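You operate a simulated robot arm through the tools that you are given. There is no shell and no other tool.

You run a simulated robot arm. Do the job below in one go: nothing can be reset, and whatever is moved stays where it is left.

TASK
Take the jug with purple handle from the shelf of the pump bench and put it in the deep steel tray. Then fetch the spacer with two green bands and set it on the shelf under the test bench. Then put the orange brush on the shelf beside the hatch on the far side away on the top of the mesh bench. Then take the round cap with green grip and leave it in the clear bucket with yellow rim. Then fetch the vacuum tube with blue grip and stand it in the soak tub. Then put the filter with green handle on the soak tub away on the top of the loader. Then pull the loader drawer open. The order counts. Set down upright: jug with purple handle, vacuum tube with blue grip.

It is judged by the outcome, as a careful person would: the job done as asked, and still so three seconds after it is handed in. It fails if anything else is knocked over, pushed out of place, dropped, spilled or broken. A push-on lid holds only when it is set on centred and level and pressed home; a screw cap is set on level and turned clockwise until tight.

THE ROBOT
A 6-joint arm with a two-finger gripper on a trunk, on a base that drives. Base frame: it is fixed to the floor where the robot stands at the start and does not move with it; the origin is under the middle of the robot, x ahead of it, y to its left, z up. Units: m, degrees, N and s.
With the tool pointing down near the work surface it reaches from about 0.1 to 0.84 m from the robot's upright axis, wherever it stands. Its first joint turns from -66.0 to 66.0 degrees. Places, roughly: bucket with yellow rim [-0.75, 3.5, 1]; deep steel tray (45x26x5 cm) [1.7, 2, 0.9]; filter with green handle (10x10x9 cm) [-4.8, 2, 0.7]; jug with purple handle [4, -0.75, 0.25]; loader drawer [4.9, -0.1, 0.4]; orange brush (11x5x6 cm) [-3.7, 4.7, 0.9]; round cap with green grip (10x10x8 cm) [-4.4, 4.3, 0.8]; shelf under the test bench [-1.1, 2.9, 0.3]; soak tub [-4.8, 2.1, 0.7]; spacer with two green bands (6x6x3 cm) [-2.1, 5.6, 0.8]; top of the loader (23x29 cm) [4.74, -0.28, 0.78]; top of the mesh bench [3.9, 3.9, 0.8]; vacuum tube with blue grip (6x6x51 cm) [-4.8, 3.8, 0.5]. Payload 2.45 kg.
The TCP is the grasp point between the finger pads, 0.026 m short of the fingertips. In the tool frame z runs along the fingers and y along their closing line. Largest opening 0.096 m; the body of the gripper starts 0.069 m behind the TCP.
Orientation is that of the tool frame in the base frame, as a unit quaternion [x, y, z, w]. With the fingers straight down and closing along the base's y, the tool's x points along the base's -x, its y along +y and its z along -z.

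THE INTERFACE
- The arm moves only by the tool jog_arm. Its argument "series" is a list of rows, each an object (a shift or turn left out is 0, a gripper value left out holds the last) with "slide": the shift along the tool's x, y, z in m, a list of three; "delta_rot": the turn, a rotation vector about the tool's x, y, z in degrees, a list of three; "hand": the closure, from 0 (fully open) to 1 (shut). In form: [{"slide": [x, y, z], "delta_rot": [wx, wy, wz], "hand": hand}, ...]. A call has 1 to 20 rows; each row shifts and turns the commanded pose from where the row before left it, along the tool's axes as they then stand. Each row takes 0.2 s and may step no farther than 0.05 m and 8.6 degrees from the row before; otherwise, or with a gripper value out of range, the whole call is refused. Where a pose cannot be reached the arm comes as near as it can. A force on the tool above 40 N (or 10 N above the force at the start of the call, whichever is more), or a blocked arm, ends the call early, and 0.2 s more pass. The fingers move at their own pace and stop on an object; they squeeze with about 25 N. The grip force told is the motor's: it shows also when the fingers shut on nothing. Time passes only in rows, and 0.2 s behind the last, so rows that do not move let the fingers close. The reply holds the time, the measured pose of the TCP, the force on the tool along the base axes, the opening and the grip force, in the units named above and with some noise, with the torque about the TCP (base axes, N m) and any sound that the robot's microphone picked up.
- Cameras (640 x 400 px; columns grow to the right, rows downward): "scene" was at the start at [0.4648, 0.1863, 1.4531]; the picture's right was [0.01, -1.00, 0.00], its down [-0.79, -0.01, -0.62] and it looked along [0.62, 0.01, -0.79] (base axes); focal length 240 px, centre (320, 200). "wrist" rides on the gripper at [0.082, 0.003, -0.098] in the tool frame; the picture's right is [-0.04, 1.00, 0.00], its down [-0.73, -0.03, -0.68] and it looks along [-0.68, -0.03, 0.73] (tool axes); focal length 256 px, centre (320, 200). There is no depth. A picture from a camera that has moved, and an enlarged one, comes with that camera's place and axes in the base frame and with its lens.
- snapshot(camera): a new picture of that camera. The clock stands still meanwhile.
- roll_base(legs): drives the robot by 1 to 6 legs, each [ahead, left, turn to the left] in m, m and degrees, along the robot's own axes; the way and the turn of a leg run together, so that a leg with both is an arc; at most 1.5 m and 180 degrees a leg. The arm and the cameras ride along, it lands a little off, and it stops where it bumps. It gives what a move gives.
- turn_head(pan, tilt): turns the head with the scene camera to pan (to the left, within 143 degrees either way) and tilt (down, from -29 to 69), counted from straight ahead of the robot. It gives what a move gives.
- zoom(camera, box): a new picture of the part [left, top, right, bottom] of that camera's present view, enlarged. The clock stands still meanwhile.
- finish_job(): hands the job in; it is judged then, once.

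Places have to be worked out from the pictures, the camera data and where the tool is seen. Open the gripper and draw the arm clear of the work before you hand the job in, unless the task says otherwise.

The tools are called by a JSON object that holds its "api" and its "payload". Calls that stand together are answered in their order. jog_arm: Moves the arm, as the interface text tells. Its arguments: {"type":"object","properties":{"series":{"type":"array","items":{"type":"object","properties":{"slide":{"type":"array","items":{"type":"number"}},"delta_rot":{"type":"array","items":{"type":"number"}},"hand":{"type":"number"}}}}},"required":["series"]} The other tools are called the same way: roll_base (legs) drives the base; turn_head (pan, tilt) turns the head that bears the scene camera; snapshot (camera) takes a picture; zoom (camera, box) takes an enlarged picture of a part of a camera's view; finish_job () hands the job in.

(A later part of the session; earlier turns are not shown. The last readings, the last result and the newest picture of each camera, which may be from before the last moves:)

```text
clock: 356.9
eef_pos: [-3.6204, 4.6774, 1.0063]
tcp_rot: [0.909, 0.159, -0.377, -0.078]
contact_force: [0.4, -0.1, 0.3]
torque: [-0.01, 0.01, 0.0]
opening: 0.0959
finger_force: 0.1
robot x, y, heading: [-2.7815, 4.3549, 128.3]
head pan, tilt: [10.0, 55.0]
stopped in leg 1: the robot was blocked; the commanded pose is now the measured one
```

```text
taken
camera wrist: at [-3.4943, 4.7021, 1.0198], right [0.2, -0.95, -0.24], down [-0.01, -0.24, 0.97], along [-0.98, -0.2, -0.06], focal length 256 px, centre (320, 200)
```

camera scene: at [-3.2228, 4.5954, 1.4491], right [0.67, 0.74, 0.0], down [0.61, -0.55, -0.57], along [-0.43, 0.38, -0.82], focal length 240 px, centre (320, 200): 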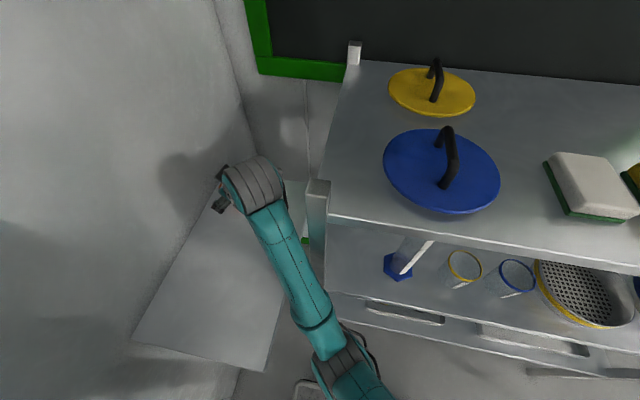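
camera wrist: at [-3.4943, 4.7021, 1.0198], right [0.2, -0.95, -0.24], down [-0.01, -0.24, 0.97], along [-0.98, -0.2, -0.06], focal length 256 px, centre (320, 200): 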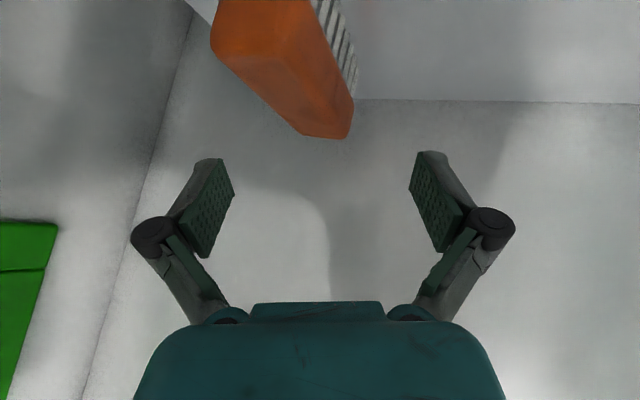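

Only ~2 cm short, frame touching the handle again. I ease the base off the handle (1 cm back, 2 cm right) and finish with the arm: move over the brush centre and look.

{"api": "roll_base", "payload": {"legs": [[-0.01, -0.02, 0]]}}

{"api": "snapshot", "payload": {"camera": "wrist"}}

```text
clock: 357.8
eef_pos: [-3.6045, 4.6724, 1.0068]
tcp_rot: [0.908, 0.165, -0.377, -0.076]
contact_force: [0.1, 0.9, 0.4]
torque: [0.01, 0.02, 0.03]
opening: 0.096
finger_force: 0.0
robot x, y, heading: [-2.765, 4.3565, 128.3]
head pan, tilt: [10.0, 55.0]
stopped in leg 1: the robot was blocked; the commanded pose is now the measured one
```

```text
taken
camera wrist: at [-3.4798, 4.6984, 1.02], right [0.22, -0.95, -0.24], down [-0.01, -0.24, 0.97], along [-0.98, -0.21, -0.06], focal length 256 px, centre (320, 200)
```

wrist: 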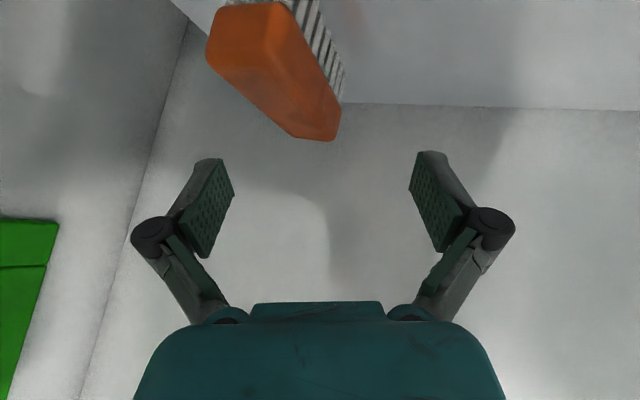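

The arm's forearm is now pressing on the shelf post, so this yaw is too tight here. I back straight out 0.25 m; my new plan is to come in with the arm pointing straight along its reach, hook behind the brush with closed fingers and draw it forward on the shelf, then grasp it clear of the post.

{"api": "roll_base", "payload": {"legs": [[-0.25, 0.02, 0]]}}

{"api": "snapshot", "payload": {"camera": "scene"}}

```text
clock: 359.6
eef_pos: [-3.4659, 4.4644, 1.0059]
tcp_rot: [0.908, 0.165, -0.377, -0.076]
contact_force: [0.9, 0.1, 0.0]
torque: [0.04, 0.01, 0.01]
opening: 0.0961
finger_force: 0.1
robot x, y, heading: [-2.627, 4.1468, 128.3]
head pan, tilt: [10.0, 55.0]
```

```text
taken
camera scene: at [-3.0676, 4.3889, 1.4491], right [0.67, 0.75, 0.0], down [0.61, -0.55, -0.57], along [-0.43, 0.38, -0.82], focal length 240 px, centre (320, 200)
```

scene: 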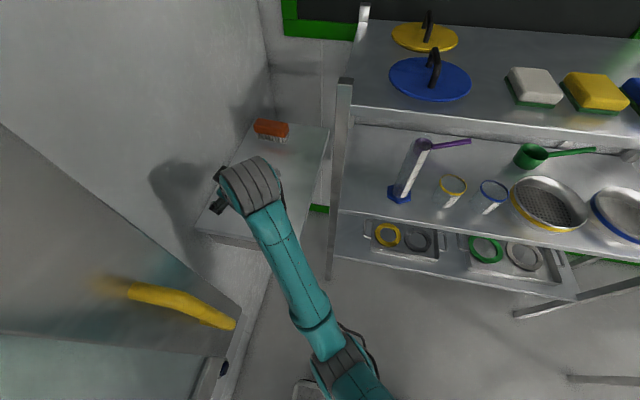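

All items still stand. I shift the base right 0.12 m, undo the roll, yaw the tool 28° right (in line with the arm) and close the fingers.

{"api": "roll_base", "payload": {"legs": [[0, -0.12, -0.5]]}}

{"api": "jog_arm", "payload": {"series": [{"delta_rot": [0, 0, 7], "hand": 1}, {"delta_rot": [0, 0, 7]}, {"delta_rot": [0, 0, 7]}, {"delta_rot": [4.95, 0, 4.95]}, {"delta_rot": [4.95, 0, 4.95]}, {"delta_rot": [4.95, 0, 4.95]}, {"delta_rot": [4.95, 0, 4.95]}, {}]}}

{"api": "snapshot", "payload": {"camera": "scene"}}

{"api": "snapshot", "payload": {"camera": "wrist"}}

```text
clock: 360.8
eef_pos: [-3.3666, 4.5479, 1.0049]
tcp_rot: [0.909, 0.16, -0.377, -0.077]
contact_force: [0.2, -0.3, 0.6]
torque: [0.08, -0.02, -0.02]
opening: 0.096
finger_force: 0.0
robot x, y, heading: [-2.531, 4.2235, 127.5]
head pan, tilt: [10.0, 55.0]
```

```text
clock: 362.6
eef_pos: [-3.3677, 4.5485, 1.0064]
tcp_rot: [0.893, -0.233, -0.372, -0.101]
contact_force: [-0.9, 0.0, 0.3]
torque: [-0.05, 0.01, -0.01]
opening: 0.0
finger_force: 25.1
robot x, y, heading: [-2.5322, 4.2185, 127.6]
head pan, tilt: [10.0, 55.0]
```

```text
taken
camera scene: at [-2.9696, 4.4678, 1.4491], right [0.67, 0.74, 0.0], down [0.6, -0.55, -0.57], along [-0.42, 0.39, -0.82], focal length 240 px, centre (320, 200)
```

scene: 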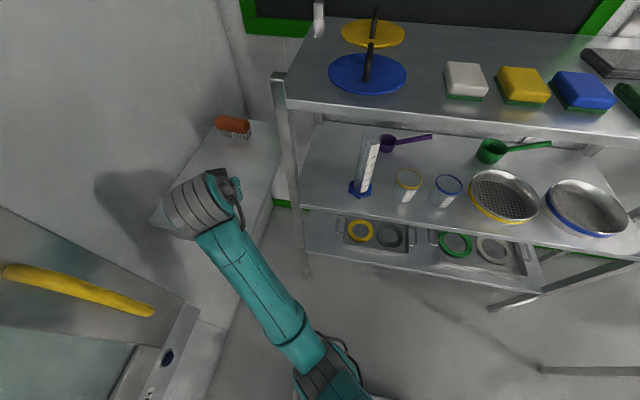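

```text
taken
camera wrist: at [-3.257, 4.4848, 1.016], right [-0.52, -0.86, 0.02], down [-0.02, 0.04, 1.0], along [-0.86, 0.51, -0.03], focal length 256 px, centre (320, 200)
```

wrist: 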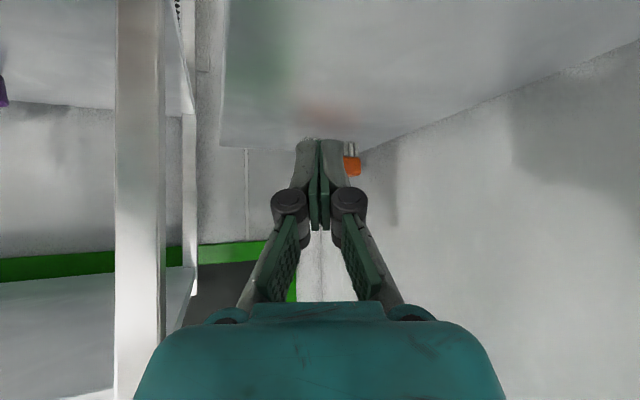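

Tool is now in line with the arm and closed. I extend the arm 8 cm further toward the wall side, then drive in along the gap.

{"api": "jog_arm", "payload": {"series": [{"slide": [-0.0257, -0.0161, 0.0262]}, {"slide": [-0.0257, -0.0161, 0.0262]}, {}]}}

{"api": "roll_base", "payload": {"legs": [[0.02, 0.115, 0]]}}

{"api": "snapshot", "payload": {"camera": "scene"}}

```text
clock: 363.4
eef_pos: [-3.4144, 4.6142, 1.004]
tcp_rot: [0.893, -0.233, -0.372, -0.1]
contact_force: [0.4, -0.6, 0.2]
torque: [0.01, -0.02, 0.01]
opening: 0.0001
finger_force: 25.2
robot x, y, heading: [-2.5358, 4.2226, 127.8]
head pan, tilt: [10.0, 55.0]
```

```text
clock: 364.7
eef_pos: [-3.5228, 4.5539, 1.005]
tcp_rot: [0.893, -0.231, -0.372, -0.1]
contact_force: [-0.7, 0.4, 1.3]
torque: [-0.01, 0.0, -0.01]
opening: 0.0
finger_force: 24.5
robot x, y, heading: [-2.639, 4.1611, 127.7]
head pan, tilt: [10.0, 55.0]
```

```text
taken
camera scene: at [-3.0766, 4.4097, 1.4491], right [0.67, 0.74, 0.0], down [0.61, -0.55, -0.57], along [-0.42, 0.39, -0.82], focal length 240 px, centre (320, 200)
```

scene: 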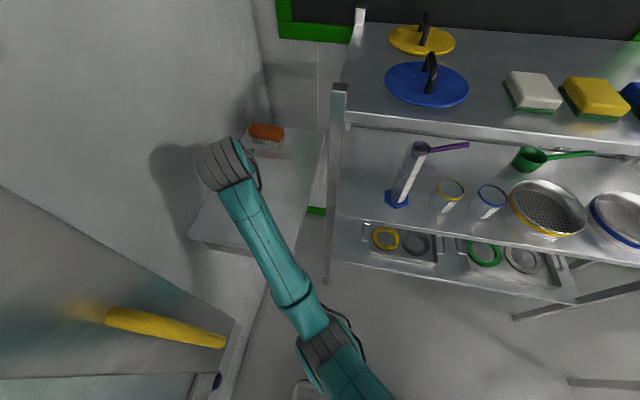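

TCP is at (-0.086, 5.757), in line with the brush. I drive ahead 0.225 m so the closed fingertips pass over and behind it.

{"api": "roll_base", "payload": {"legs": [[0.12, 0, 0], [0.105, 0, 0]]}}

{"api": "snapshot", "payload": {"camera": "scene"}}

{"api": "snapshot", "payload": {"camera": "wrist"}}

```text
clock: 366.6
eef_pos: [-3.6587, 4.7274, 1.0054]
tcp_rot: [0.893, -0.23, -0.374, -0.1]
contact_force: [0.7, 0.1, 0.3]
torque: [0.03, 0.0, -0.01]
opening: 0.0
finger_force: 25.1
robot x, y, heading: [-2.7718, 4.3401, 128.1]
head pan, tilt: [10.0, 55.0]
```

```text
taken
camera scene: at [-3.2129, 4.5838, 1.4491], right [0.67, 0.74, 0.0], down [0.61, -0.55, -0.57], along [-0.43, 0.38, -0.82], focal length 240 px, centre (320, 200)
```

scene: 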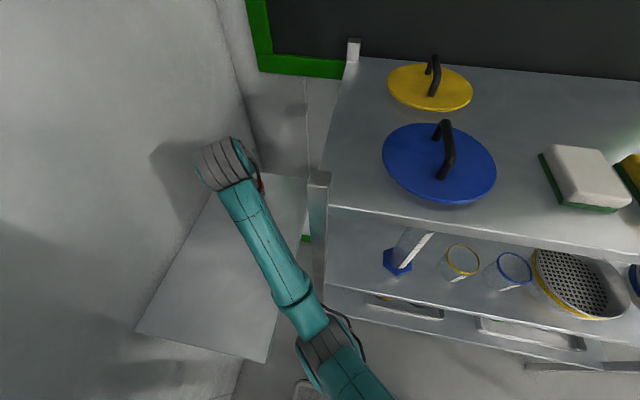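

```text
taken
camera wrist: at [-3.5483, 4.6647, 1.015], right [-0.51, -0.86, 0.02], down [-0.02, 0.04, 1.0], along [-0.86, 0.51, -0.03], focal length 256 px, centre (320, 200)
```

wrist: 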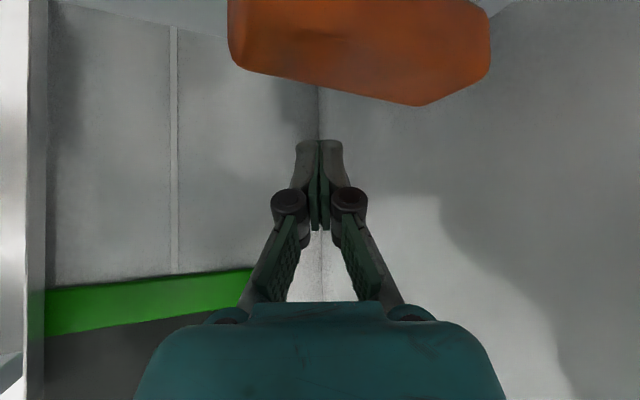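

The arm passed cleanly this time; the closed fingertips are above and behind the brush (v=5.977). I lower about 4.7 cm so the fingers hook its far top edge.

{"api": "jog_arm", "payload": {"series": [{"slide": [0.0142, 0, 0.0141]}, {"slide": [0.0107, 0, 0.0105]}, {"slide": [0.0085, 0, 0.0084]}, {}]}}

{"api": "snapshot", "payload": {"camera": "wrist"}}

{"api": "snapshot", "payload": {"camera": "scene"}}

```text
clock: 367.4
eef_pos: [-3.6606, 4.7303, 0.9711]
tcp_rot: [0.889, -0.231, -0.383, -0.1]
contact_force: [-0.8, 1.0, 5.1]
torque: [-0.06, 0.02, 0.0]
opening: 0.0
finger_force: 24.5
robot x, y, heading: [-2.7713, 4.3452, 127.9]
head pan, tilt: [10.0, 55.0]
stopped in row 3: the force on the tool passed its limit at 47 N (the readings are from after the stop); the commanded pose is now the measured one
```

```text
taken
camera wrist: at [-3.5497, 4.667, 0.979], right [-0.51, -0.86, 0.03], down [0.0, 0.03, 1.0], along [-0.86, 0.51, -0.01], focal length 256 px, centre (320, 200)
```

wrist: 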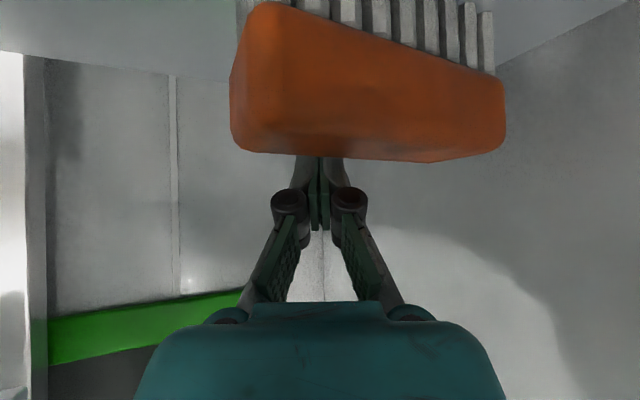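

```text
taken
camera scene: at [-3.2127, 4.5839, 1.4492], right [0.67, 0.74, 0.0], down [0.61, -0.55, -0.57], along [-0.43, 0.38, -0.82], focal length 240 px, centre (320, 200)
```

scene: 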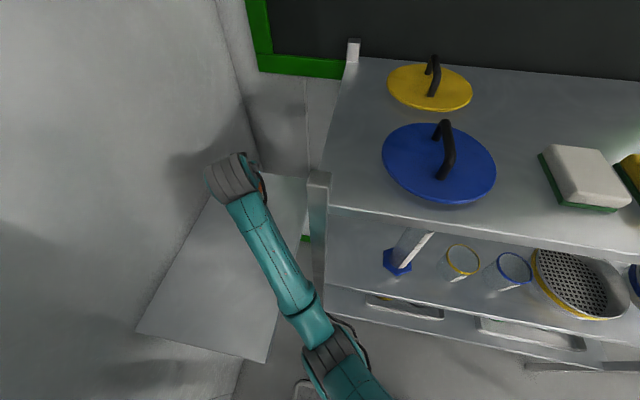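

The fingers hook over the brush's far top edge (light 5 N contact). I draw the base back 5 cm and see whether the brush follows.

{"api": "roll_base", "payload": {"legs": [[-0.05, 0, 0]]}}

{"api": "snapshot", "payload": {"camera": "wrist"}}

{"api": "snapshot", "payload": {"camera": "scene"}}

```text
clock: 368.3
eef_pos: [-3.6296, 4.6903, 0.9708]
tcp_rot: [0.89, -0.231, -0.382, -0.1]
contact_force: [0.0, -0.8, 0.0]
torque: [0.02, -0.01, -0.02]
opening: 0.0002
finger_force: 24.7
robot x, y, heading: [-2.7395, 4.3003, 128.0]
head pan, tilt: [10.0, 55.0]
```

```text
taken
camera wrist: at [-3.5194, 4.6267, 0.978], right [-0.51, -0.86, 0.03], down [0.0, 0.03, 1.0], along [-0.86, 0.51, -0.01], focal length 256 px, centre (320, 200)
```

wrist: 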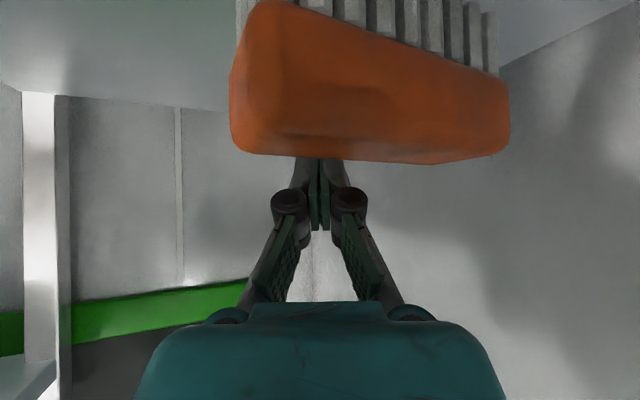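

```text
taken
camera scene: at [-3.1825, 4.5442, 1.4491], right [0.67, 0.74, 0.0], down [0.61, -0.55, -0.57], along [-0.43, 0.38, -0.82], focal length 240 px, centre (320, 200)
```

scene: 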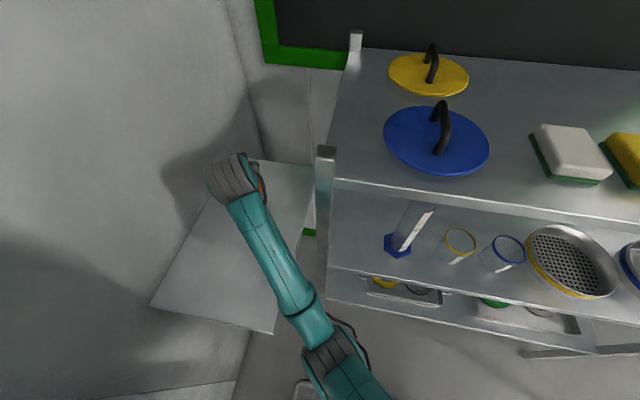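

The brush follows exactly. I draw it back another 0.19 m.

{"api": "roll_base", "payload": {"legs": [[-0.1, 0, 0], [-0.09, 0, 0]]}}

{"api": "snapshot", "payload": {"camera": "wrist"}}

{"api": "snapshot", "payload": {"camera": "scene"}}

```text
clock: 370.2
eef_pos: [-3.5146, 4.5382, 0.9695]
tcp_rot: [0.89, -0.228, -0.381, -0.099]
contact_force: [-0.1, 0.4, 0.5]
torque: [-0.02, -0.01, -0.03]
opening: 0.0001
finger_force: 24.8
robot x, y, heading: [-2.6272, 4.1515, 128.2]
head pan, tilt: [10.0, 55.0]
```

```text
taken
camera wrist: at [-3.4039, 4.4745, 0.978], right [-0.51, -0.86, 0.03], down [0.0, 0.03, 1.0], along [-0.86, 0.51, -0.01], focal length 256 px, centre (320, 200)
```

wrist: 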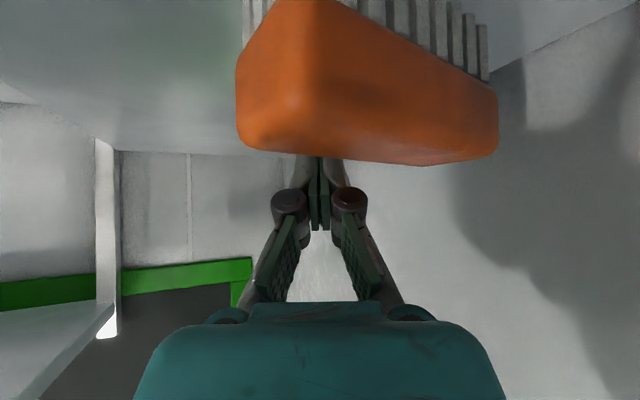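

```text
taken
camera scene: at [-3.0667, 4.3934, 1.4491], right [0.67, 0.75, 0.0], down [0.61, -0.55, -0.57], along [-0.43, 0.38, -0.82], focal length 240 px, centre (320, 200)
```

scene: 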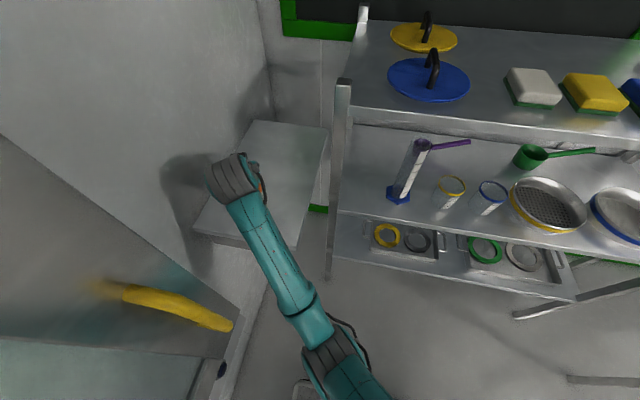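

The brush is drawn to about v=5.69, clear of the post. I lift the fingers off, back away a little and look at it from above.

{"api": "jog_arm", "payload": {"series": [{"slide": [-0.0213, 0, -0.0211]}, {"slide": [-0.0213, 0, -0.0211]}, {"slide": [-0.007, 0, -0.007]}, {}]}}

{"api": "roll_base", "payload": {"legs": [[-0.2, 0, 0], [0, -0.35, 0]]}}

{"api": "turn_head", "payload": {"pan": 35, "tilt": 45}}

{"api": "snapshot", "payload": {"camera": "scene"}}

{"api": "zoom", "payload": {"camera": "scene", "box": [220, 80, 420, 220]}}

```text
clock: 371.2
eef_pos: [-3.5143, 4.5368, 1.04]
tcp_rot: [0.89, -0.228, -0.381, -0.098]
contact_force: [-0.3, 0.4, -0.3]
torque: [0.02, 0.01, 0.02]
opening: 0.0
finger_force: 25.4
robot x, y, heading: [-2.6263, 4.1549, 128.3]
head pan, tilt: [10.0, 55.0]
```

```text
clock: 372.4
eef_pos: [-3.449, 4.476, 1.038]
tcp_rot: [0.888, -0.24, -0.377, -0.103]
contact_force: [0.4, -0.1, 0.6]
torque: [0.03, -0.01, 0.05]
opening: 0.0002
finger_force: 24.8
robot x, y, heading: [-2.5622, 4.0721, 127.9]
head pan, tilt: [10.0, 55.0]
stopped in leg 1: the robot was blocked; the commanded pose is now the measured one
```

```text
clock: 373.3
eef_pos: [-3.4508, 4.4748, 1.0386]
tcp_rot: [0.888, -0.239, -0.378, -0.103]
contact_force: [-0.4, -0.1, -0.3]
torque: [0.0, -0.02, -0.02]
opening: 0.0
finger_force: 24.8
robot x, y, heading: [-2.5619, 4.0738, 128.2]
head pan, tilt: [35.0, 45.0]
```

```text
taken
camera scene: at [-3.0292, 4.2915, 1.4615], right [0.29, 0.96, 0.0], down [0.68, -0.21, -0.71], along [-0.68, 0.2, -0.71], focal length 240 px, centre (320, 200)
```

scene: 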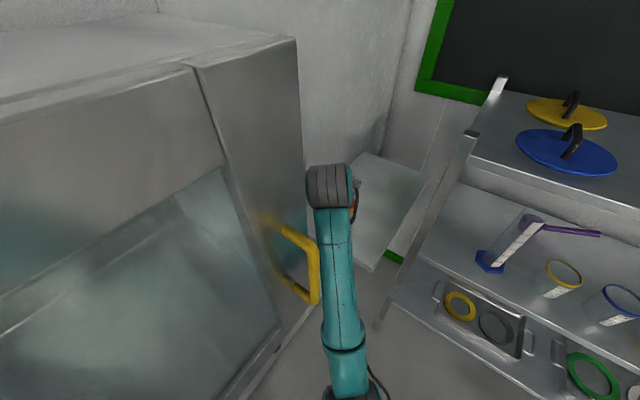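

```text
2.86 times, centred on (320, 150) of scene
camera zoom: at [-3.0292, 4.2915, 1.4615], right [0.29, 0.96, 0.0], down [0.68, -0.21, -0.71], along [-0.68, 0.2, -0.71], focal length 685 px, centre (320, 343)
```

zoom: 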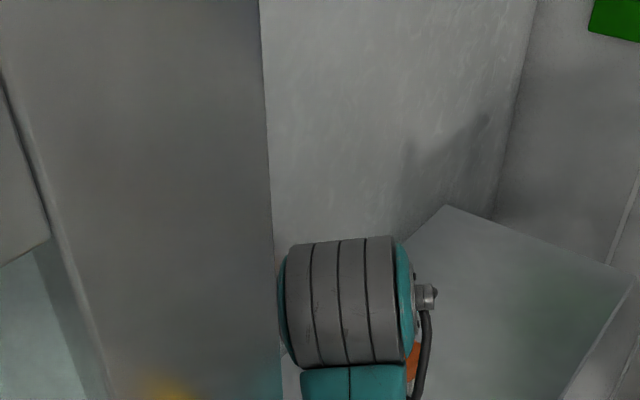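

Backing straight, the wrist touched the hatch's side. I move slightly forward and right first, then back.

{"api": "roll_base", "payload": {"legs": [[0.03, -0.02, 0], [0.0, -0.2, 0], [-0.12, -0.15, 0]]}}

{"api": "snapshot", "payload": {"camera": "scene"}}

{"api": "zoom", "payload": {"camera": "scene", "box": [180, 80, 380, 220]}}

```text
clock: 376.5
eef_pos: [-3.1068, 4.6297, 1.0404]
tcp_rot: [0.888, -0.238, -0.379, -0.103]
contact_force: [0.7, 0.6, 0.8]
torque: [-0.01, 0.0, -0.03]
opening: 0.0001
finger_force: 25.3
robot x, y, heading: [-2.2197, 4.2281, 128.1]
head pan, tilt: [35.0, 45.0]
```

```text
taken
camera scene: at [-2.6847, 4.4469, 1.4625], right [0.29, 0.96, 0.0], down [0.68, -0.2, -0.71], along [-0.68, 0.2, -0.71], focal length 240 px, centre (320, 200)
```

scene: 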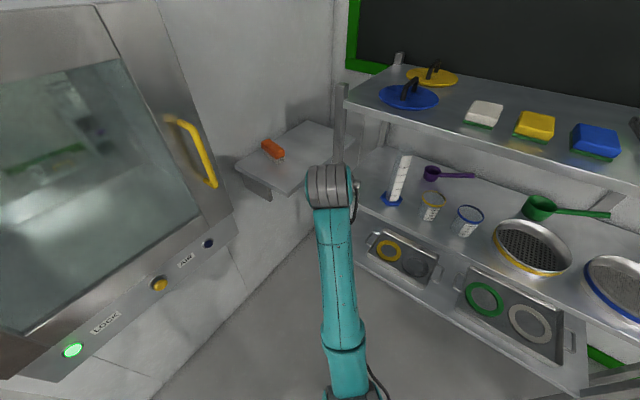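

```text
2.86 times, centred on (280, 150) of scene
camera zoom: at [-2.6847, 4.4469, 1.4625], right [0.29, 0.96, 0.0], down [0.68, -0.2, -0.71], along [-0.68, 0.2, -0.71], focal length 685 px, centre (434, 343)
```

zoom: 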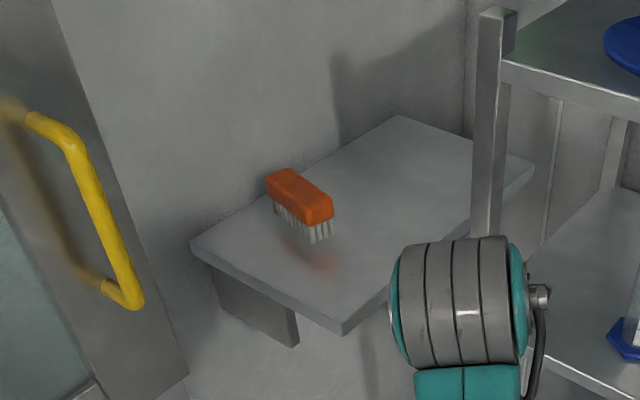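

The brush now lies free at about (-0.088, 5.686), rotated about -12°. In free space I yaw the tool 45° left and open the fingers so they will straddle the brush's width.

{"api": "jog_arm", "payload": {"series": [{"delta_rot": [-5.4, 0, -5.2], "hand": 0}, {"delta_rot": [-5.4, 0, -5.2]}, {"delta_rot": [-5.4, 0, -5.2]}, {"delta_rot": [-5.4, 0, -5.2]}, {"delta_rot": [-5.4, 0, -5.2]}, {"delta_rot": [-5.4, 0, -5.2]}, {}]}}

{"api": "snapshot", "payload": {"camera": "wrist"}}

```text
clock: 378.1
eef_pos: [-3.1071, 4.6298, 1.0417]
tcp_rot: [0.912, 0.122, -0.389, 0.049]
contact_force: [0.4, -0.5, -0.5]
torque: [-0.02, 0.0, -0.01]
opening: 0.096
finger_force: 0.2
robot x, y, heading: [-2.2184, 4.2299, 128.2]
head pan, tilt: [35.0, 45.0]
```

```text
taken
camera wrist: at [-2.9828, 4.6606, 1.0497], right [0.23, -0.97, 0.02], down [-0.02, 0.02, 1.0], along [-0.97, -0.23, -0.02], focal length 256 px, centre (320, 200)
```

wrist: 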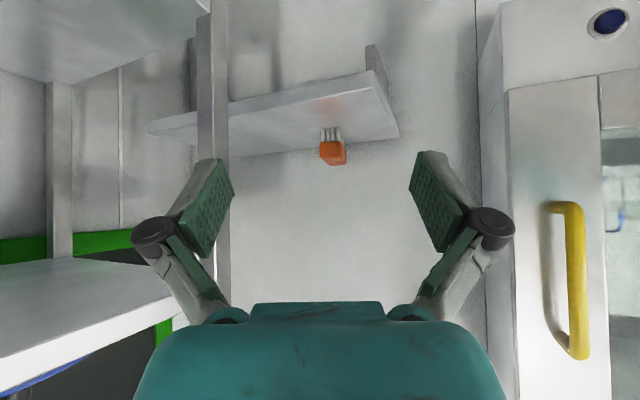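

The wrist camera now sees the brush end-on, nicely aligned. I drive so the open fingers are above it (left 0.37, ahead 0.13).

{"api": "roll_base", "payload": {"legs": [[0.1265, 0.2, 0], [0, 0.17, 0]]}}

{"api": "snapshot", "payload": {"camera": "wrist"}}

{"api": "snapshot", "payload": {"camera": "scene"}}

```text
clock: 380.9
eef_pos: [-3.4798, 4.4954, 1.0406]
tcp_rot: [0.912, 0.121, -0.389, 0.048]
contact_force: [0.1, 0.0, 0.4]
torque: [0.0, 0.04, -0.02]
opening: 0.0958
finger_force: 0.1
robot x, y, heading: [-2.5884, 4.0998, 128.3]
head pan, tilt: [35.0, 45.0]
```

```text
taken
camera wrist: at [-3.3549, 4.5276, 1.0496], right [0.23, -0.97, 0.02], down [-0.02, 0.02, 1.0], along [-0.97, -0.23, -0.02], focal length 256 px, centre (320, 200)
```

wrist: 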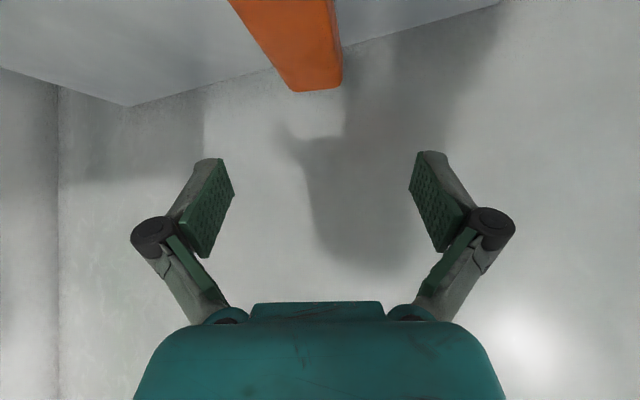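

```text
taken
camera scene: at [-3.0566, 4.3144, 1.4625], right [0.29, 0.96, 0.0], down [0.68, -0.2, -0.71], along [-0.68, 0.2, -0.71], focal length 240 px, centre (320, 200)
```

scene: 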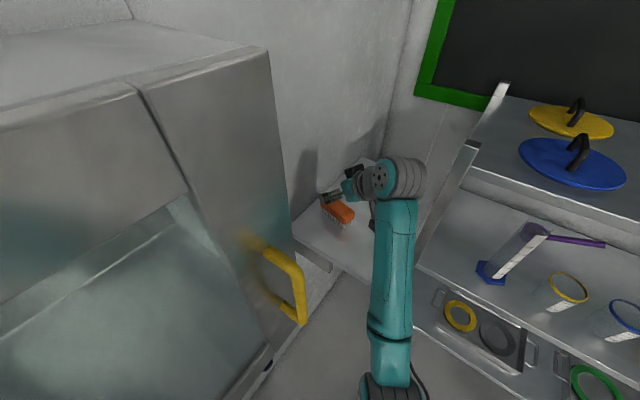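

The brush lies between the open fingers. I lower 8.8 cm and close.

{"api": "jog_arm", "payload": {"series": [{"slide": [0.0212, 0, 0.0203]}, {"slide": [0.0212, 0, 0.0203]}, {"slide": [0.0212, 0, 0.0203]}, {}]}}

{"api": "snapshot", "payload": {"camera": "wrist"}}

```text
clock: 381.9
eef_pos: [-3.4797, 4.4972, 0.9528]
tcp_rot: [0.912, 0.122, -0.389, 0.049]
contact_force: [-0.1, -0.6, 0.6]
torque: [0.01, -0.05, 0.02]
opening: 0.0959
finger_force: 0.1
robot x, y, heading: [-2.5904, 4.0965, 128.3]
head pan, tilt: [35.0, 45.0]
```

```text
taken
camera wrist: at [-3.3551, 4.5281, 0.9619], right [0.23, -0.97, 0.02], down [-0.02, 0.02, 1.0], along [-0.97, -0.23, -0.02], focal length 256 px, centre (320, 200)
```

wrist: 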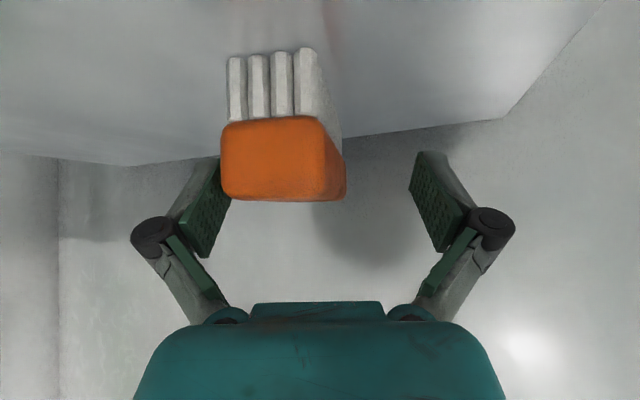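

The brush's end sits close to the left finger; I shift 1.2 cm toward it and 2 cm forward to centre, then look.

{"api": "jog_arm", "payload": {"series": [{"slide": [0, -0.0121, 0]}, {"slide": [-0.0138, 0, 0.0144]}, {}]}}

{"api": "snapshot", "payload": {"camera": "wrist"}}

```text
clock: 382.7
eef_pos: [-3.5008, 4.5029, 0.9533]
tcp_rot: [0.912, 0.121, -0.388, 0.048]
contact_force: [0.3, -0.3, 0.1]
torque: [0.03, -0.02, 0.01]
opening: 0.0958
finger_force: 0.0
robot x, y, heading: [-2.5906, 4.0991, 128.3]
head pan, tilt: [35.0, 45.0]
```

```text
taken
camera wrist: at [-3.3774, 4.5348, 0.9616], right [0.23, -0.97, 0.02], down [-0.02, 0.02, 1.0], along [-0.97, -0.23, -0.02], focal length 256 px, centre (320, 200)
```

wrist: 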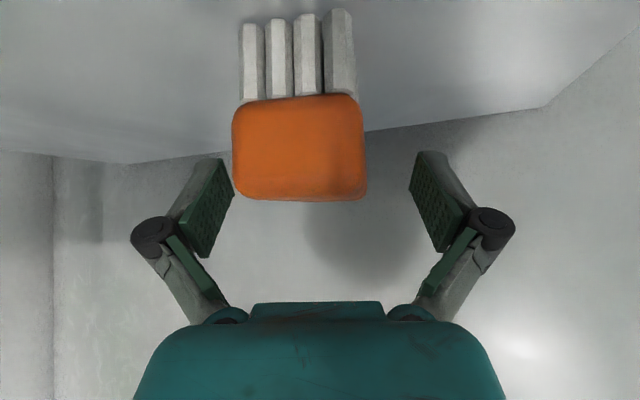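

Well centred. I lower 8 mm and close on the brush.

{"api": "jog_arm", "payload": {"series": [{"slide": [0.0058, -0.003, 0.0055]}, {"hand": 1}, {}, {}, {}]}}

{"api": "jog_arm", "payload": {"series": [{"slide": [-0.0108, 0, -0.0104]}, {"slide": [-0.0144, 0, -0.0139]}, {"slide": [-0.0144, 0, -0.0139]}, {}]}}

{"api": "snapshot", "payload": {"camera": "wrist"}}

```text
clock: 383.9
eef_pos: [-3.5019, 4.5061, 0.9456]
tcp_rot: [0.912, 0.12, -0.389, 0.048]
contact_force: [-1.1, 0.0, 7.1]
torque: [0.08, 0.22, 0.08]
opening: 0.0445
finger_force: 25.0
robot x, y, heading: [-2.5905, 4.1016, 128.5]
head pan, tilt: [35.0, 45.0]
```

```text
clock: 384.9
eef_pos: [-3.5, 4.5059, 0.9992]
tcp_rot: [0.912, 0.121, -0.389, 0.049]
contact_force: [-0.1, -0.1, -0.9]
torque: [-0.01, 0.01, 0.02]
opening: 0.0444
finger_force: 25.5
robot x, y, heading: [-2.593, 4.0981, 128.5]
head pan, tilt: [35.0, 45.0]
```

```text
taken
camera wrist: at [-3.3759, 4.537, 1.009], right [0.23, -0.97, 0.02], down [-0.03, 0.02, 1.0], along [-0.97, -0.23, -0.02], focal length 256 px, centre (320, 200)
```

wrist: 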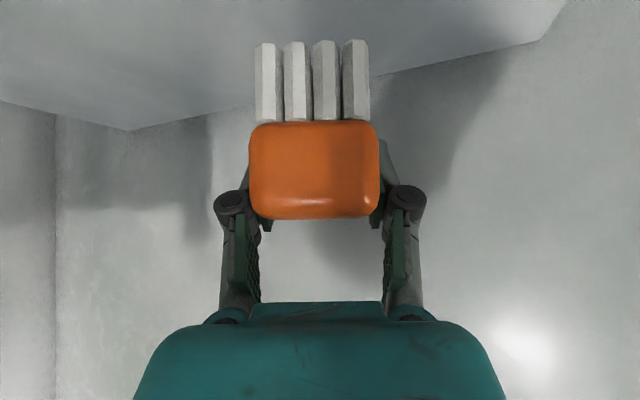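

The brush is held level and lifted. I retreat to the right and back into open space.

{"api": "roll_base", "payload": {"legs": [[0, -0.4, 0], [-0.45, -0.1, 0]]}}

{"api": "snapshot", "payload": {"camera": "scene"}}

```text
clock: 389.8
eef_pos: [-2.8305, 4.4666, 0.9998]
tcp_rot: [0.913, 0.116, -0.389, 0.046]
contact_force: [-0.5, 0.2, -0.9]
torque: [0.02, -0.05, -0.01]
opening: 0.0442
finger_force: 25.0
robot x, y, heading: [-1.9283, 4.0513, 127.5]
head pan, tilt: [35.0, 45.0]
```

```text
taken
camera scene: at [-2.3893, 4.2717, 1.4625], right [0.3, 0.95, 0.0], down [0.68, -0.21, -0.71], along [-0.68, 0.21, -0.71], focal length 240 px, centre (320, 200)
```

scene: 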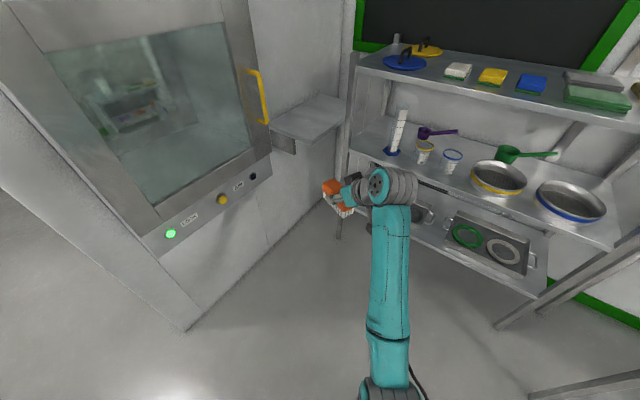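

Everything on the shelves is undisturbed. I bring the tool in line with the robot and pull the arm in for travelling.

{"api": "jog_arm", "payload": {"series": [{"delta_rot": [5.4, 0, 5.2]}, {"delta_rot": [5.4, 0, 5.2]}, {"delta_rot": [5.4, 0, 5.2]}, {"delta_rot": [5.4, 0, 5.2]}, {"delta_rot": [5.4, 0, 5.2]}, {"delta_rot": [5.4, 0, 5.2]}, {"delta_rot": [5.4, 0, 5.2]}, {"delta_rot": [5.4, 0, 5.2]}, {"slide": [0.0106, -0.045, -0.0106]}, {"slide": [0.0106, -0.045, -0.0106]}, {"slide": [0.0106, -0.045, -0.0106]}, {"slide": [0.0106, -0.045, -0.0106]}, {"slide": [0.0106, -0.045, -0.0106]}, {"slide": [0.0106, -0.045, -0.0106]}, {"slide": [0.0106, -0.045, -0.0106]}, {}]}}

{"api": "roll_base", "payload": {"legs": [[0, 0, -91], [1.2, 0, 0], [1.2, 0, 0], [1.0, 0, 0]]}}

{"api": "turn_head", "payload": {"pan": -50, "tilt": 25}}

{"api": "snapshot", "payload": {"camera": "scene"}}

```text
clock: 393.2
eef_pos: [-2.5319, 4.6126, 0.9976]
tcp_rot: [0.848, -0.356, -0.363, -0.153]
contact_force: [0.8, -0.1, -1.4]
torque: [0.0, -0.02, 0.0]
opening: 0.044
finger_force: 25.0
robot x, y, heading: [-1.9216, 4.0496, 127.7]
head pan, tilt: [35.0, 45.0]
```

```text
clock: 413.6
eef_pos: [1.3725, 6.6982, 0.9969]
tcp_rot: [-0.345, 0.852, 0.147, 0.365]
contact_force: [0.9, 1.0, -0.8]
torque: [-0.02, 0.0, 0.03]
opening: 0.0442
finger_force: 24.9
robot x, y, heading: [0.8081, 6.0965, 37.1]
head pan, tilt: [35.0, 45.0]
```

```text
clock: 415.2
eef_pos: [1.3732, 6.697, 0.9974]
tcp_rot: [-0.345, 0.852, 0.148, 0.366]
contact_force: [-0.6, -0.8, -0.5]
torque: [-0.02, 0.02, 0.0]
opening: 0.0443
finger_force: 24.9
robot x, y, heading: [0.8061, 6.094, 37.2]
head pan, tilt: [-50.0, 25.0]
```

```text
taken
camera scene: at [1.095, 6.4588, 1.4931], right [-0.22, -0.98, 0.0], down [-0.41, 0.09, -0.91], along [0.88, -0.2, -0.42], focal length 240 px, centre (320, 200)
```

scene: 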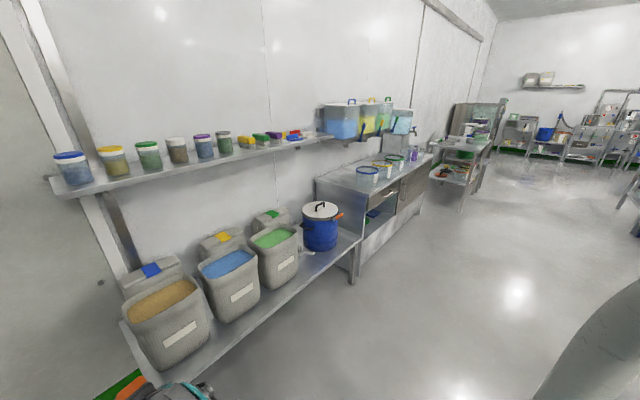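

I'm in the far corridor; the gripper is close to the ingredient bins, so I retract the arm 0.2 m and then strafe right along the corridor toward the mesh bench.

{"api": "jog_arm", "payload": {"series": [{"slide": [0.0354, 0, -0.0354]}, {"slide": [0.0354, 0, -0.0354]}, {"slide": [0.0354, 0, -0.0354]}, {}]}}

{"api": "roll_base", "payload": {"legs": [[-0.05, 0, 0], [0, -1.2, 0], [0, -1.2, 0], [0, -1.0, 0]]}}

{"api": "turn_head", "payload": {"pan": -10, "tilt": 35}}

{"api": "snapshot", "payload": {"camera": "scene"}}

```text
clock: 416.2
eef_pos: [1.295, 6.6465, 0.967]
tcp_rot: [-0.344, 0.853, 0.146, 0.365]
contact_force: [0.8, -0.3, -1.4]
torque: [-0.02, 0.01, 0.0]
opening: 0.0443
finger_force: 25.3
out of reach, approached as far as the arm can: row 2, 3
robot x, y, heading: [0.809, 6.0948, 37.3]
head pan, tilt: [-50.0, 25.0]
```

```text
clock: 433.4
eef_pos: [3.3118, 3.8851, 0.9667]
tcp_rot: [-0.341, 0.854, 0.145, 0.365]
contact_force: [0.0, -0.3, -1.6]
torque: [-0.01, -0.01, 0.05]
opening: 0.0442
finger_force: 24.9
robot x, y, heading: [2.8241, 3.3364, 37.0]
head pan, tilt: [-50.0, 25.0]
```

```text
clock: 434.5
eef_pos: [3.3125, 3.8851, 0.968]
tcp_rot: [-0.342, 0.853, 0.145, 0.365]
contact_force: [-0.1, 0.4, -1.3]
torque: [0.02, 0.06, 0.03]
opening: 0.0442
finger_force: 25.3
robot x, y, heading: [2.8258, 3.3357, 37.0]
head pan, tilt: [-10.0, 35.0]
```

```text
taken
camera scene: at [3.0997, 3.7586, 1.4773], right [0.45, -0.89, 0.0], down [-0.51, -0.26, -0.82], along [0.73, 0.37, -0.57], focal length 240 px, centre (320, 200)
```

scene: 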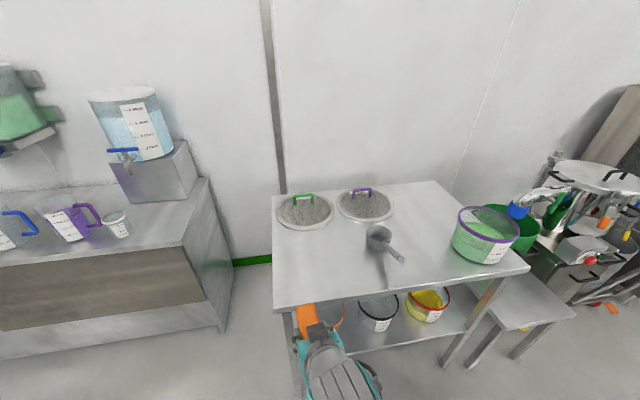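

The mesh bench (top z≈0.75, u 5.18–5.85, v 0.27–1.21) has free space at its front-left corner. I drive forward 0.35 m to bring the brush above that spot.

{"api": "roll_base", "payload": {"legs": [[0.35, -0.07, 0]]}}

{"api": "turn_head", "payload": {"pan": -10, "tilt": 50}}

{"api": "snapshot", "payload": {"camera": "scene"}}

{"api": "snapshot", "payload": {"camera": "wrist"}}

```text
clock: 436.8
eef_pos: [3.6354, 4.0374, 0.9667]
tcp_rot: [-0.342, 0.853, 0.146, 0.365]
contact_force: [0.1, -0.5, -1.9]
torque: [0.0, 0.02, 0.01]
opening: 0.0443
finger_force: 24.9
robot x, y, heading: [3.1448, 3.4894, 36.8]
head pan, tilt: [-10.0, 35.0]
```

```text
clock: 437.5
eef_pos: [3.6349, 4.0379, 0.968]
tcp_rot: [-0.341, 0.854, 0.145, 0.365]
contact_force: [0.4, -0.3, -0.3]
torque: [0.0, -0.01, 0.0]
opening: 0.044
finger_force: 25.1
robot x, y, heading: [3.1434, 3.4901, 36.9]
head pan, tilt: [-10.0, 50.0]
```

```text
taken
camera scene: at [3.4133, 3.9068, 1.4557], right [0.45, -0.89, 0.0], down [-0.68, -0.35, -0.64], along [0.57, 0.29, -0.77], focal length 240 px, centre (320, 200)
```

scene: 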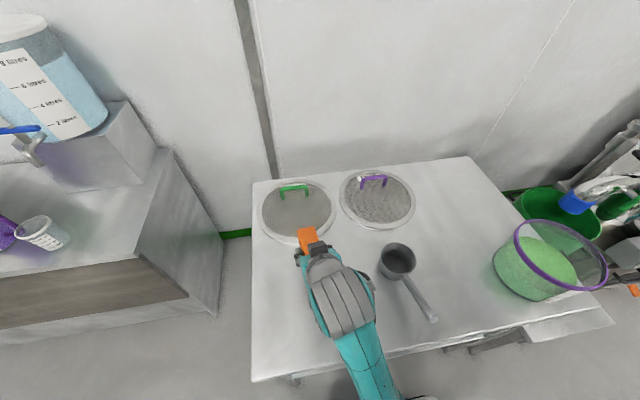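

```text
taken
camera wrist: at [3.5418, 3.9541, 0.9754], right [-0.67, 0.74, 0.03], down [0.03, -0.01, 1.0], along [0.74, 0.67, -0.02], focal length 256 px, centre (320, 200)
```

wrist: 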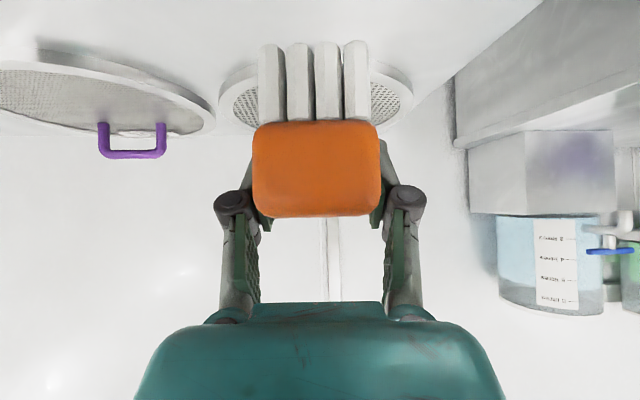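

The brush is over the free front-left area (u 5.33, v 1.05). I pull back 2 cm from the screen and lower it.

{"api": "jog_arm", "payload": {"series": [{"slide": [0.0138, 0, -0.0144]}, {"slide": [0.0271, 0, 0.0259]}, {"slide": [0.0271, 0, 0.0259]}, {"slide": [0.0271, 0, 0.0259]}, {"slide": [0.0217, 0, 0.0207]}, {"slide": [0.0072, 0, 0.0069]}, {}]}}

{"api": "snapshot", "payload": {"camera": "wrist"}}

```text
clock: 438.5
eef_pos: [3.6289, 4.0398, 0.8692]
tcp_rot: [-0.339, 0.849, 0.153, 0.376]
contact_force: [0.2, 0.1, 12.3]
torque: [-0.33, 0.47, 0.05]
opening: 0.0437
finger_force: 25.0
out of reach, approached as far as the arm can: row 1
robot x, y, heading: [3.1426, 3.4884, 37.0]
head pan, tilt: [-10.0, 50.0]
stopped in row 4: the force on the tool passed its limit at 93 N (the readings are from after the stop); the commanded pose is now the measured one
```

```text
taken
camera wrist: at [3.5357, 3.9562, 0.8736], right [-0.67, 0.74, 0.04], down [0.01, -0.03, 1.0], along [0.74, 0.67, 0.01], focal length 256 px, centre (320, 200)
```

wrist: 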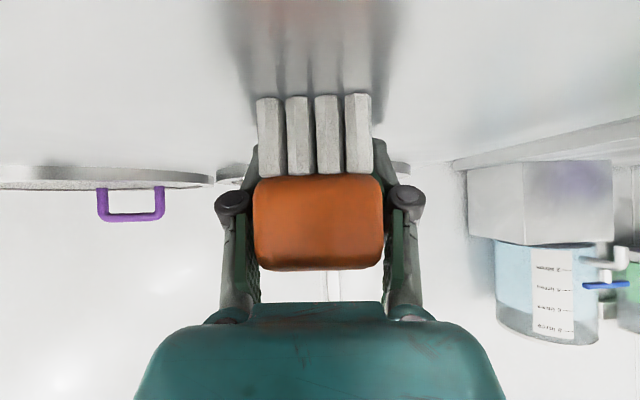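

The bench top was higher than I figured; the brush is now resting on it (12 N). I ease up slightly and open.

{"api": "jog_arm", "payload": {"series": [{"slide": [-0.0022, 0, -0.0021]}, {}, {"hand": 0.45}, {"hand": 0.3}, {"hand": 0}, {}]}}

{"api": "snapshot", "payload": {"camera": "wrist"}}

```text
clock: 439.9
eef_pos: [3.6287, 4.039, 0.8694]
tcp_rot: [-0.338, 0.85, 0.152, 0.375]
contact_force: [-0.6, -0.2, 0.6]
torque: [0.0, 0.04, 0.02]
opening: 0.096
finger_force: 0.0
robot x, y, heading: [3.1482, 3.4933, 37.0]
head pan, tilt: [-10.0, 50.0]
```

```text
taken
camera wrist: at [3.5353, 3.9556, 0.8756], right [-0.67, 0.74, 0.03], down [0.02, -0.03, 1.0], along [0.74, 0.67, 0.01], focal length 256 px, centre (320, 200)
```

wrist: 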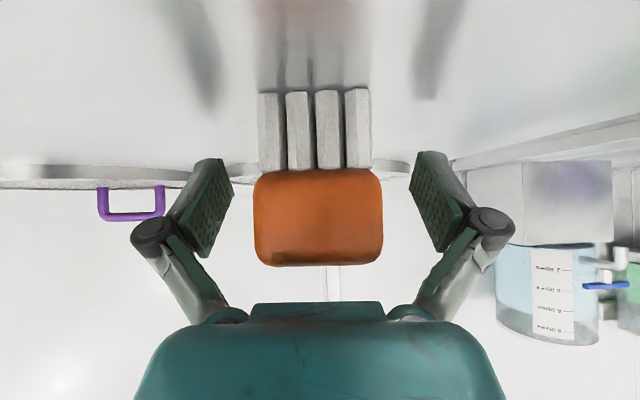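

The brush stands on the mesh bench. I lift straight up and back away.

{"api": "jog_arm", "payload": {"series": [{"slide": [-0.0217, 0, -0.0207]}, {"slide": [-0.0289, 0, -0.0276]}, {"slide": [-0.0289, 0, -0.0276]}, {}]}}

{"api": "roll_base", "payload": {"legs": [[-0.45, 0, 0]]}}

{"api": "snapshot", "payload": {"camera": "scene"}}

```text
clock: 440.9
eef_pos: [3.6328, 4.0476, 0.9788]
tcp_rot: [-0.338, 0.85, 0.151, 0.375]
contact_force: [0.4, -0.4, -0.2]
torque: [-0.02, -0.02, -0.01]
opening: 0.096
finger_force: 0.1
out of reach, approached as far as the arm can: row 3
robot x, y, heading: [3.1432, 3.4879, 37.1]
head pan, tilt: [-10.0, 50.0]
```

```text
clock: 443.6
eef_pos: [3.2744, 3.7721, 0.9786]
tcp_rot: [-0.334, 0.851, 0.15, 0.376]
contact_force: [0.0, -0.2, -0.3]
torque: [0.0, 0.0, -0.01]
opening: 0.0962
finger_force: 0.1
robot x, y, heading: [2.7825, 3.2189, 36.3]
head pan, tilt: [-10.0, 50.0]
```

```text
taken
camera scene: at [3.0539, 3.6336, 1.4556], right [0.44, -0.9, 0.0], down [-0.69, -0.34, -0.64], along [0.58, 0.28, -0.77], focal length 240 px, centre (320, 200)
```

scene: 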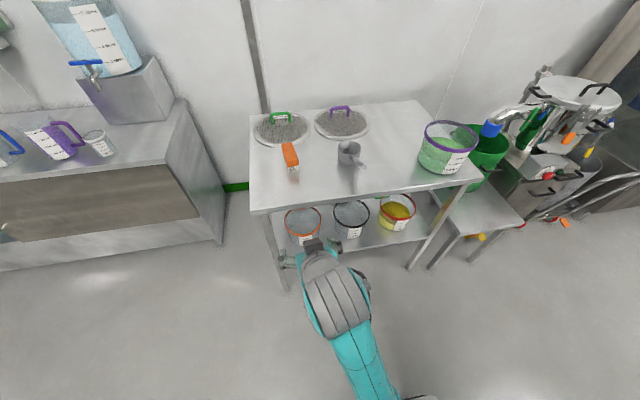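

Task 3 is done. Next is the round cap beyond the partition; I drive back along the corridor behind the benches to that corner.

{"api": "roll_base", "payload": {"legs": [[0, 1.2, 0.5], [0, 1.2, 0], [0, 0.95, 0], [0, 0, 180], [1.3, 0, 0], [1.3, 0, 0]]}}

{"api": "roll_base", "payload": {"legs": [[1.2, 0, 0], [1.2, 0, 0]]}}

{"api": "turn_head", "payload": {"pan": -60, "tilt": 20}}

{"api": "snapshot", "payload": {"camera": "scene"}}

{"api": "turn_head", "payload": {"pan": 0, "tilt": 20}}

{"api": "snapshot", "payload": {"camera": "scene"}}

```text
clock: 479.4
eef_pos: [-1.8636, 3.7472, 0.9774]
tcp_rot: [0.848, 0.342, -0.374, 0.153]
contact_force: [-0.8, 0.6, -0.4]
torque: [-0.02, 0.0, 0.01]
opening: 0.0961
finger_force: 0.1
robot x, y, heading: [-1.3787, 4.3137, -142.9]
head pan, tilt: [-10.0, 50.0]
```

```text
clock: 491.2
eef_pos: [-3.7777, 2.2979, 0.9779]
tcp_rot: [0.849, 0.341, -0.374, 0.153]
contact_force: [-0.2, 0.2, -0.2]
torque: [-0.03, 0.0, 0.02]
opening: 0.0958
finger_force: 0.1
robot x, y, heading: [-3.2943, 2.8589, -142.8]
head pan, tilt: [-10.0, 50.0]
```

```text
clock: 492.4
eef_pos: [-3.7778, 2.2966, 0.9773]
tcp_rot: [0.849, 0.341, -0.374, 0.152]
contact_force: [-0.1, 0.6, 0.8]
torque: [0.0, 0.02, -0.01]
opening: 0.0961
finger_force: 0.0
robot x, y, heading: [-3.2919, 2.8569, -142.7]
head pan, tilt: [-60.0, 20.0]
```

```text
taken
camera scene: at [-3.5777, 2.5109, 1.5011], right [0.38, 0.92, 0.0], down [0.32, -0.13, -0.94], along [-0.87, 0.36, -0.34], focal length 240 px, centre (320, 200)
```

scene: 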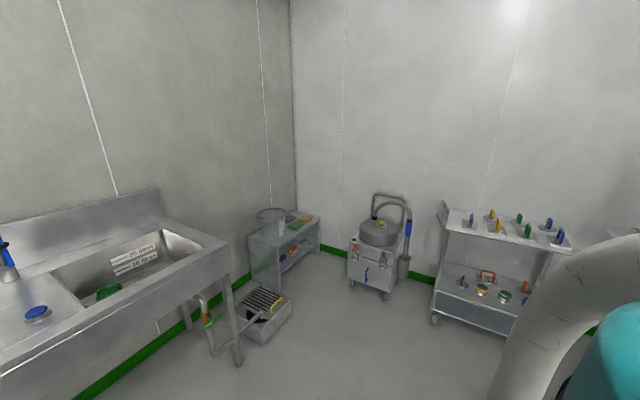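

```text
clock: 493.7
eef_pos: [-3.7776, 2.2975, 0.9768]
tcp_rot: [0.848, 0.342, -0.374, 0.153]
contact_force: [-0.6, -0.2, 1.1]
torque: [0.0, 0.0, 0.01]
opening: 0.096
finger_force: 0.0
robot x, y, heading: [-3.2893, 2.8609, -142.4]
head pan, tilt: [0.0, 20.0]
```

```text
taken
camera scene: at [-3.5658, 2.4187, 1.5012], right [-0.61, 0.8, 0.0], down [0.27, 0.21, -0.94], along [-0.75, -0.57, -0.34], focal length 240 px, centre (320, 200)
```

scene: 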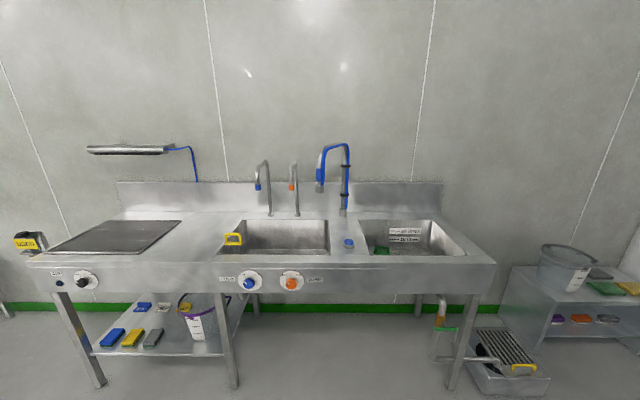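

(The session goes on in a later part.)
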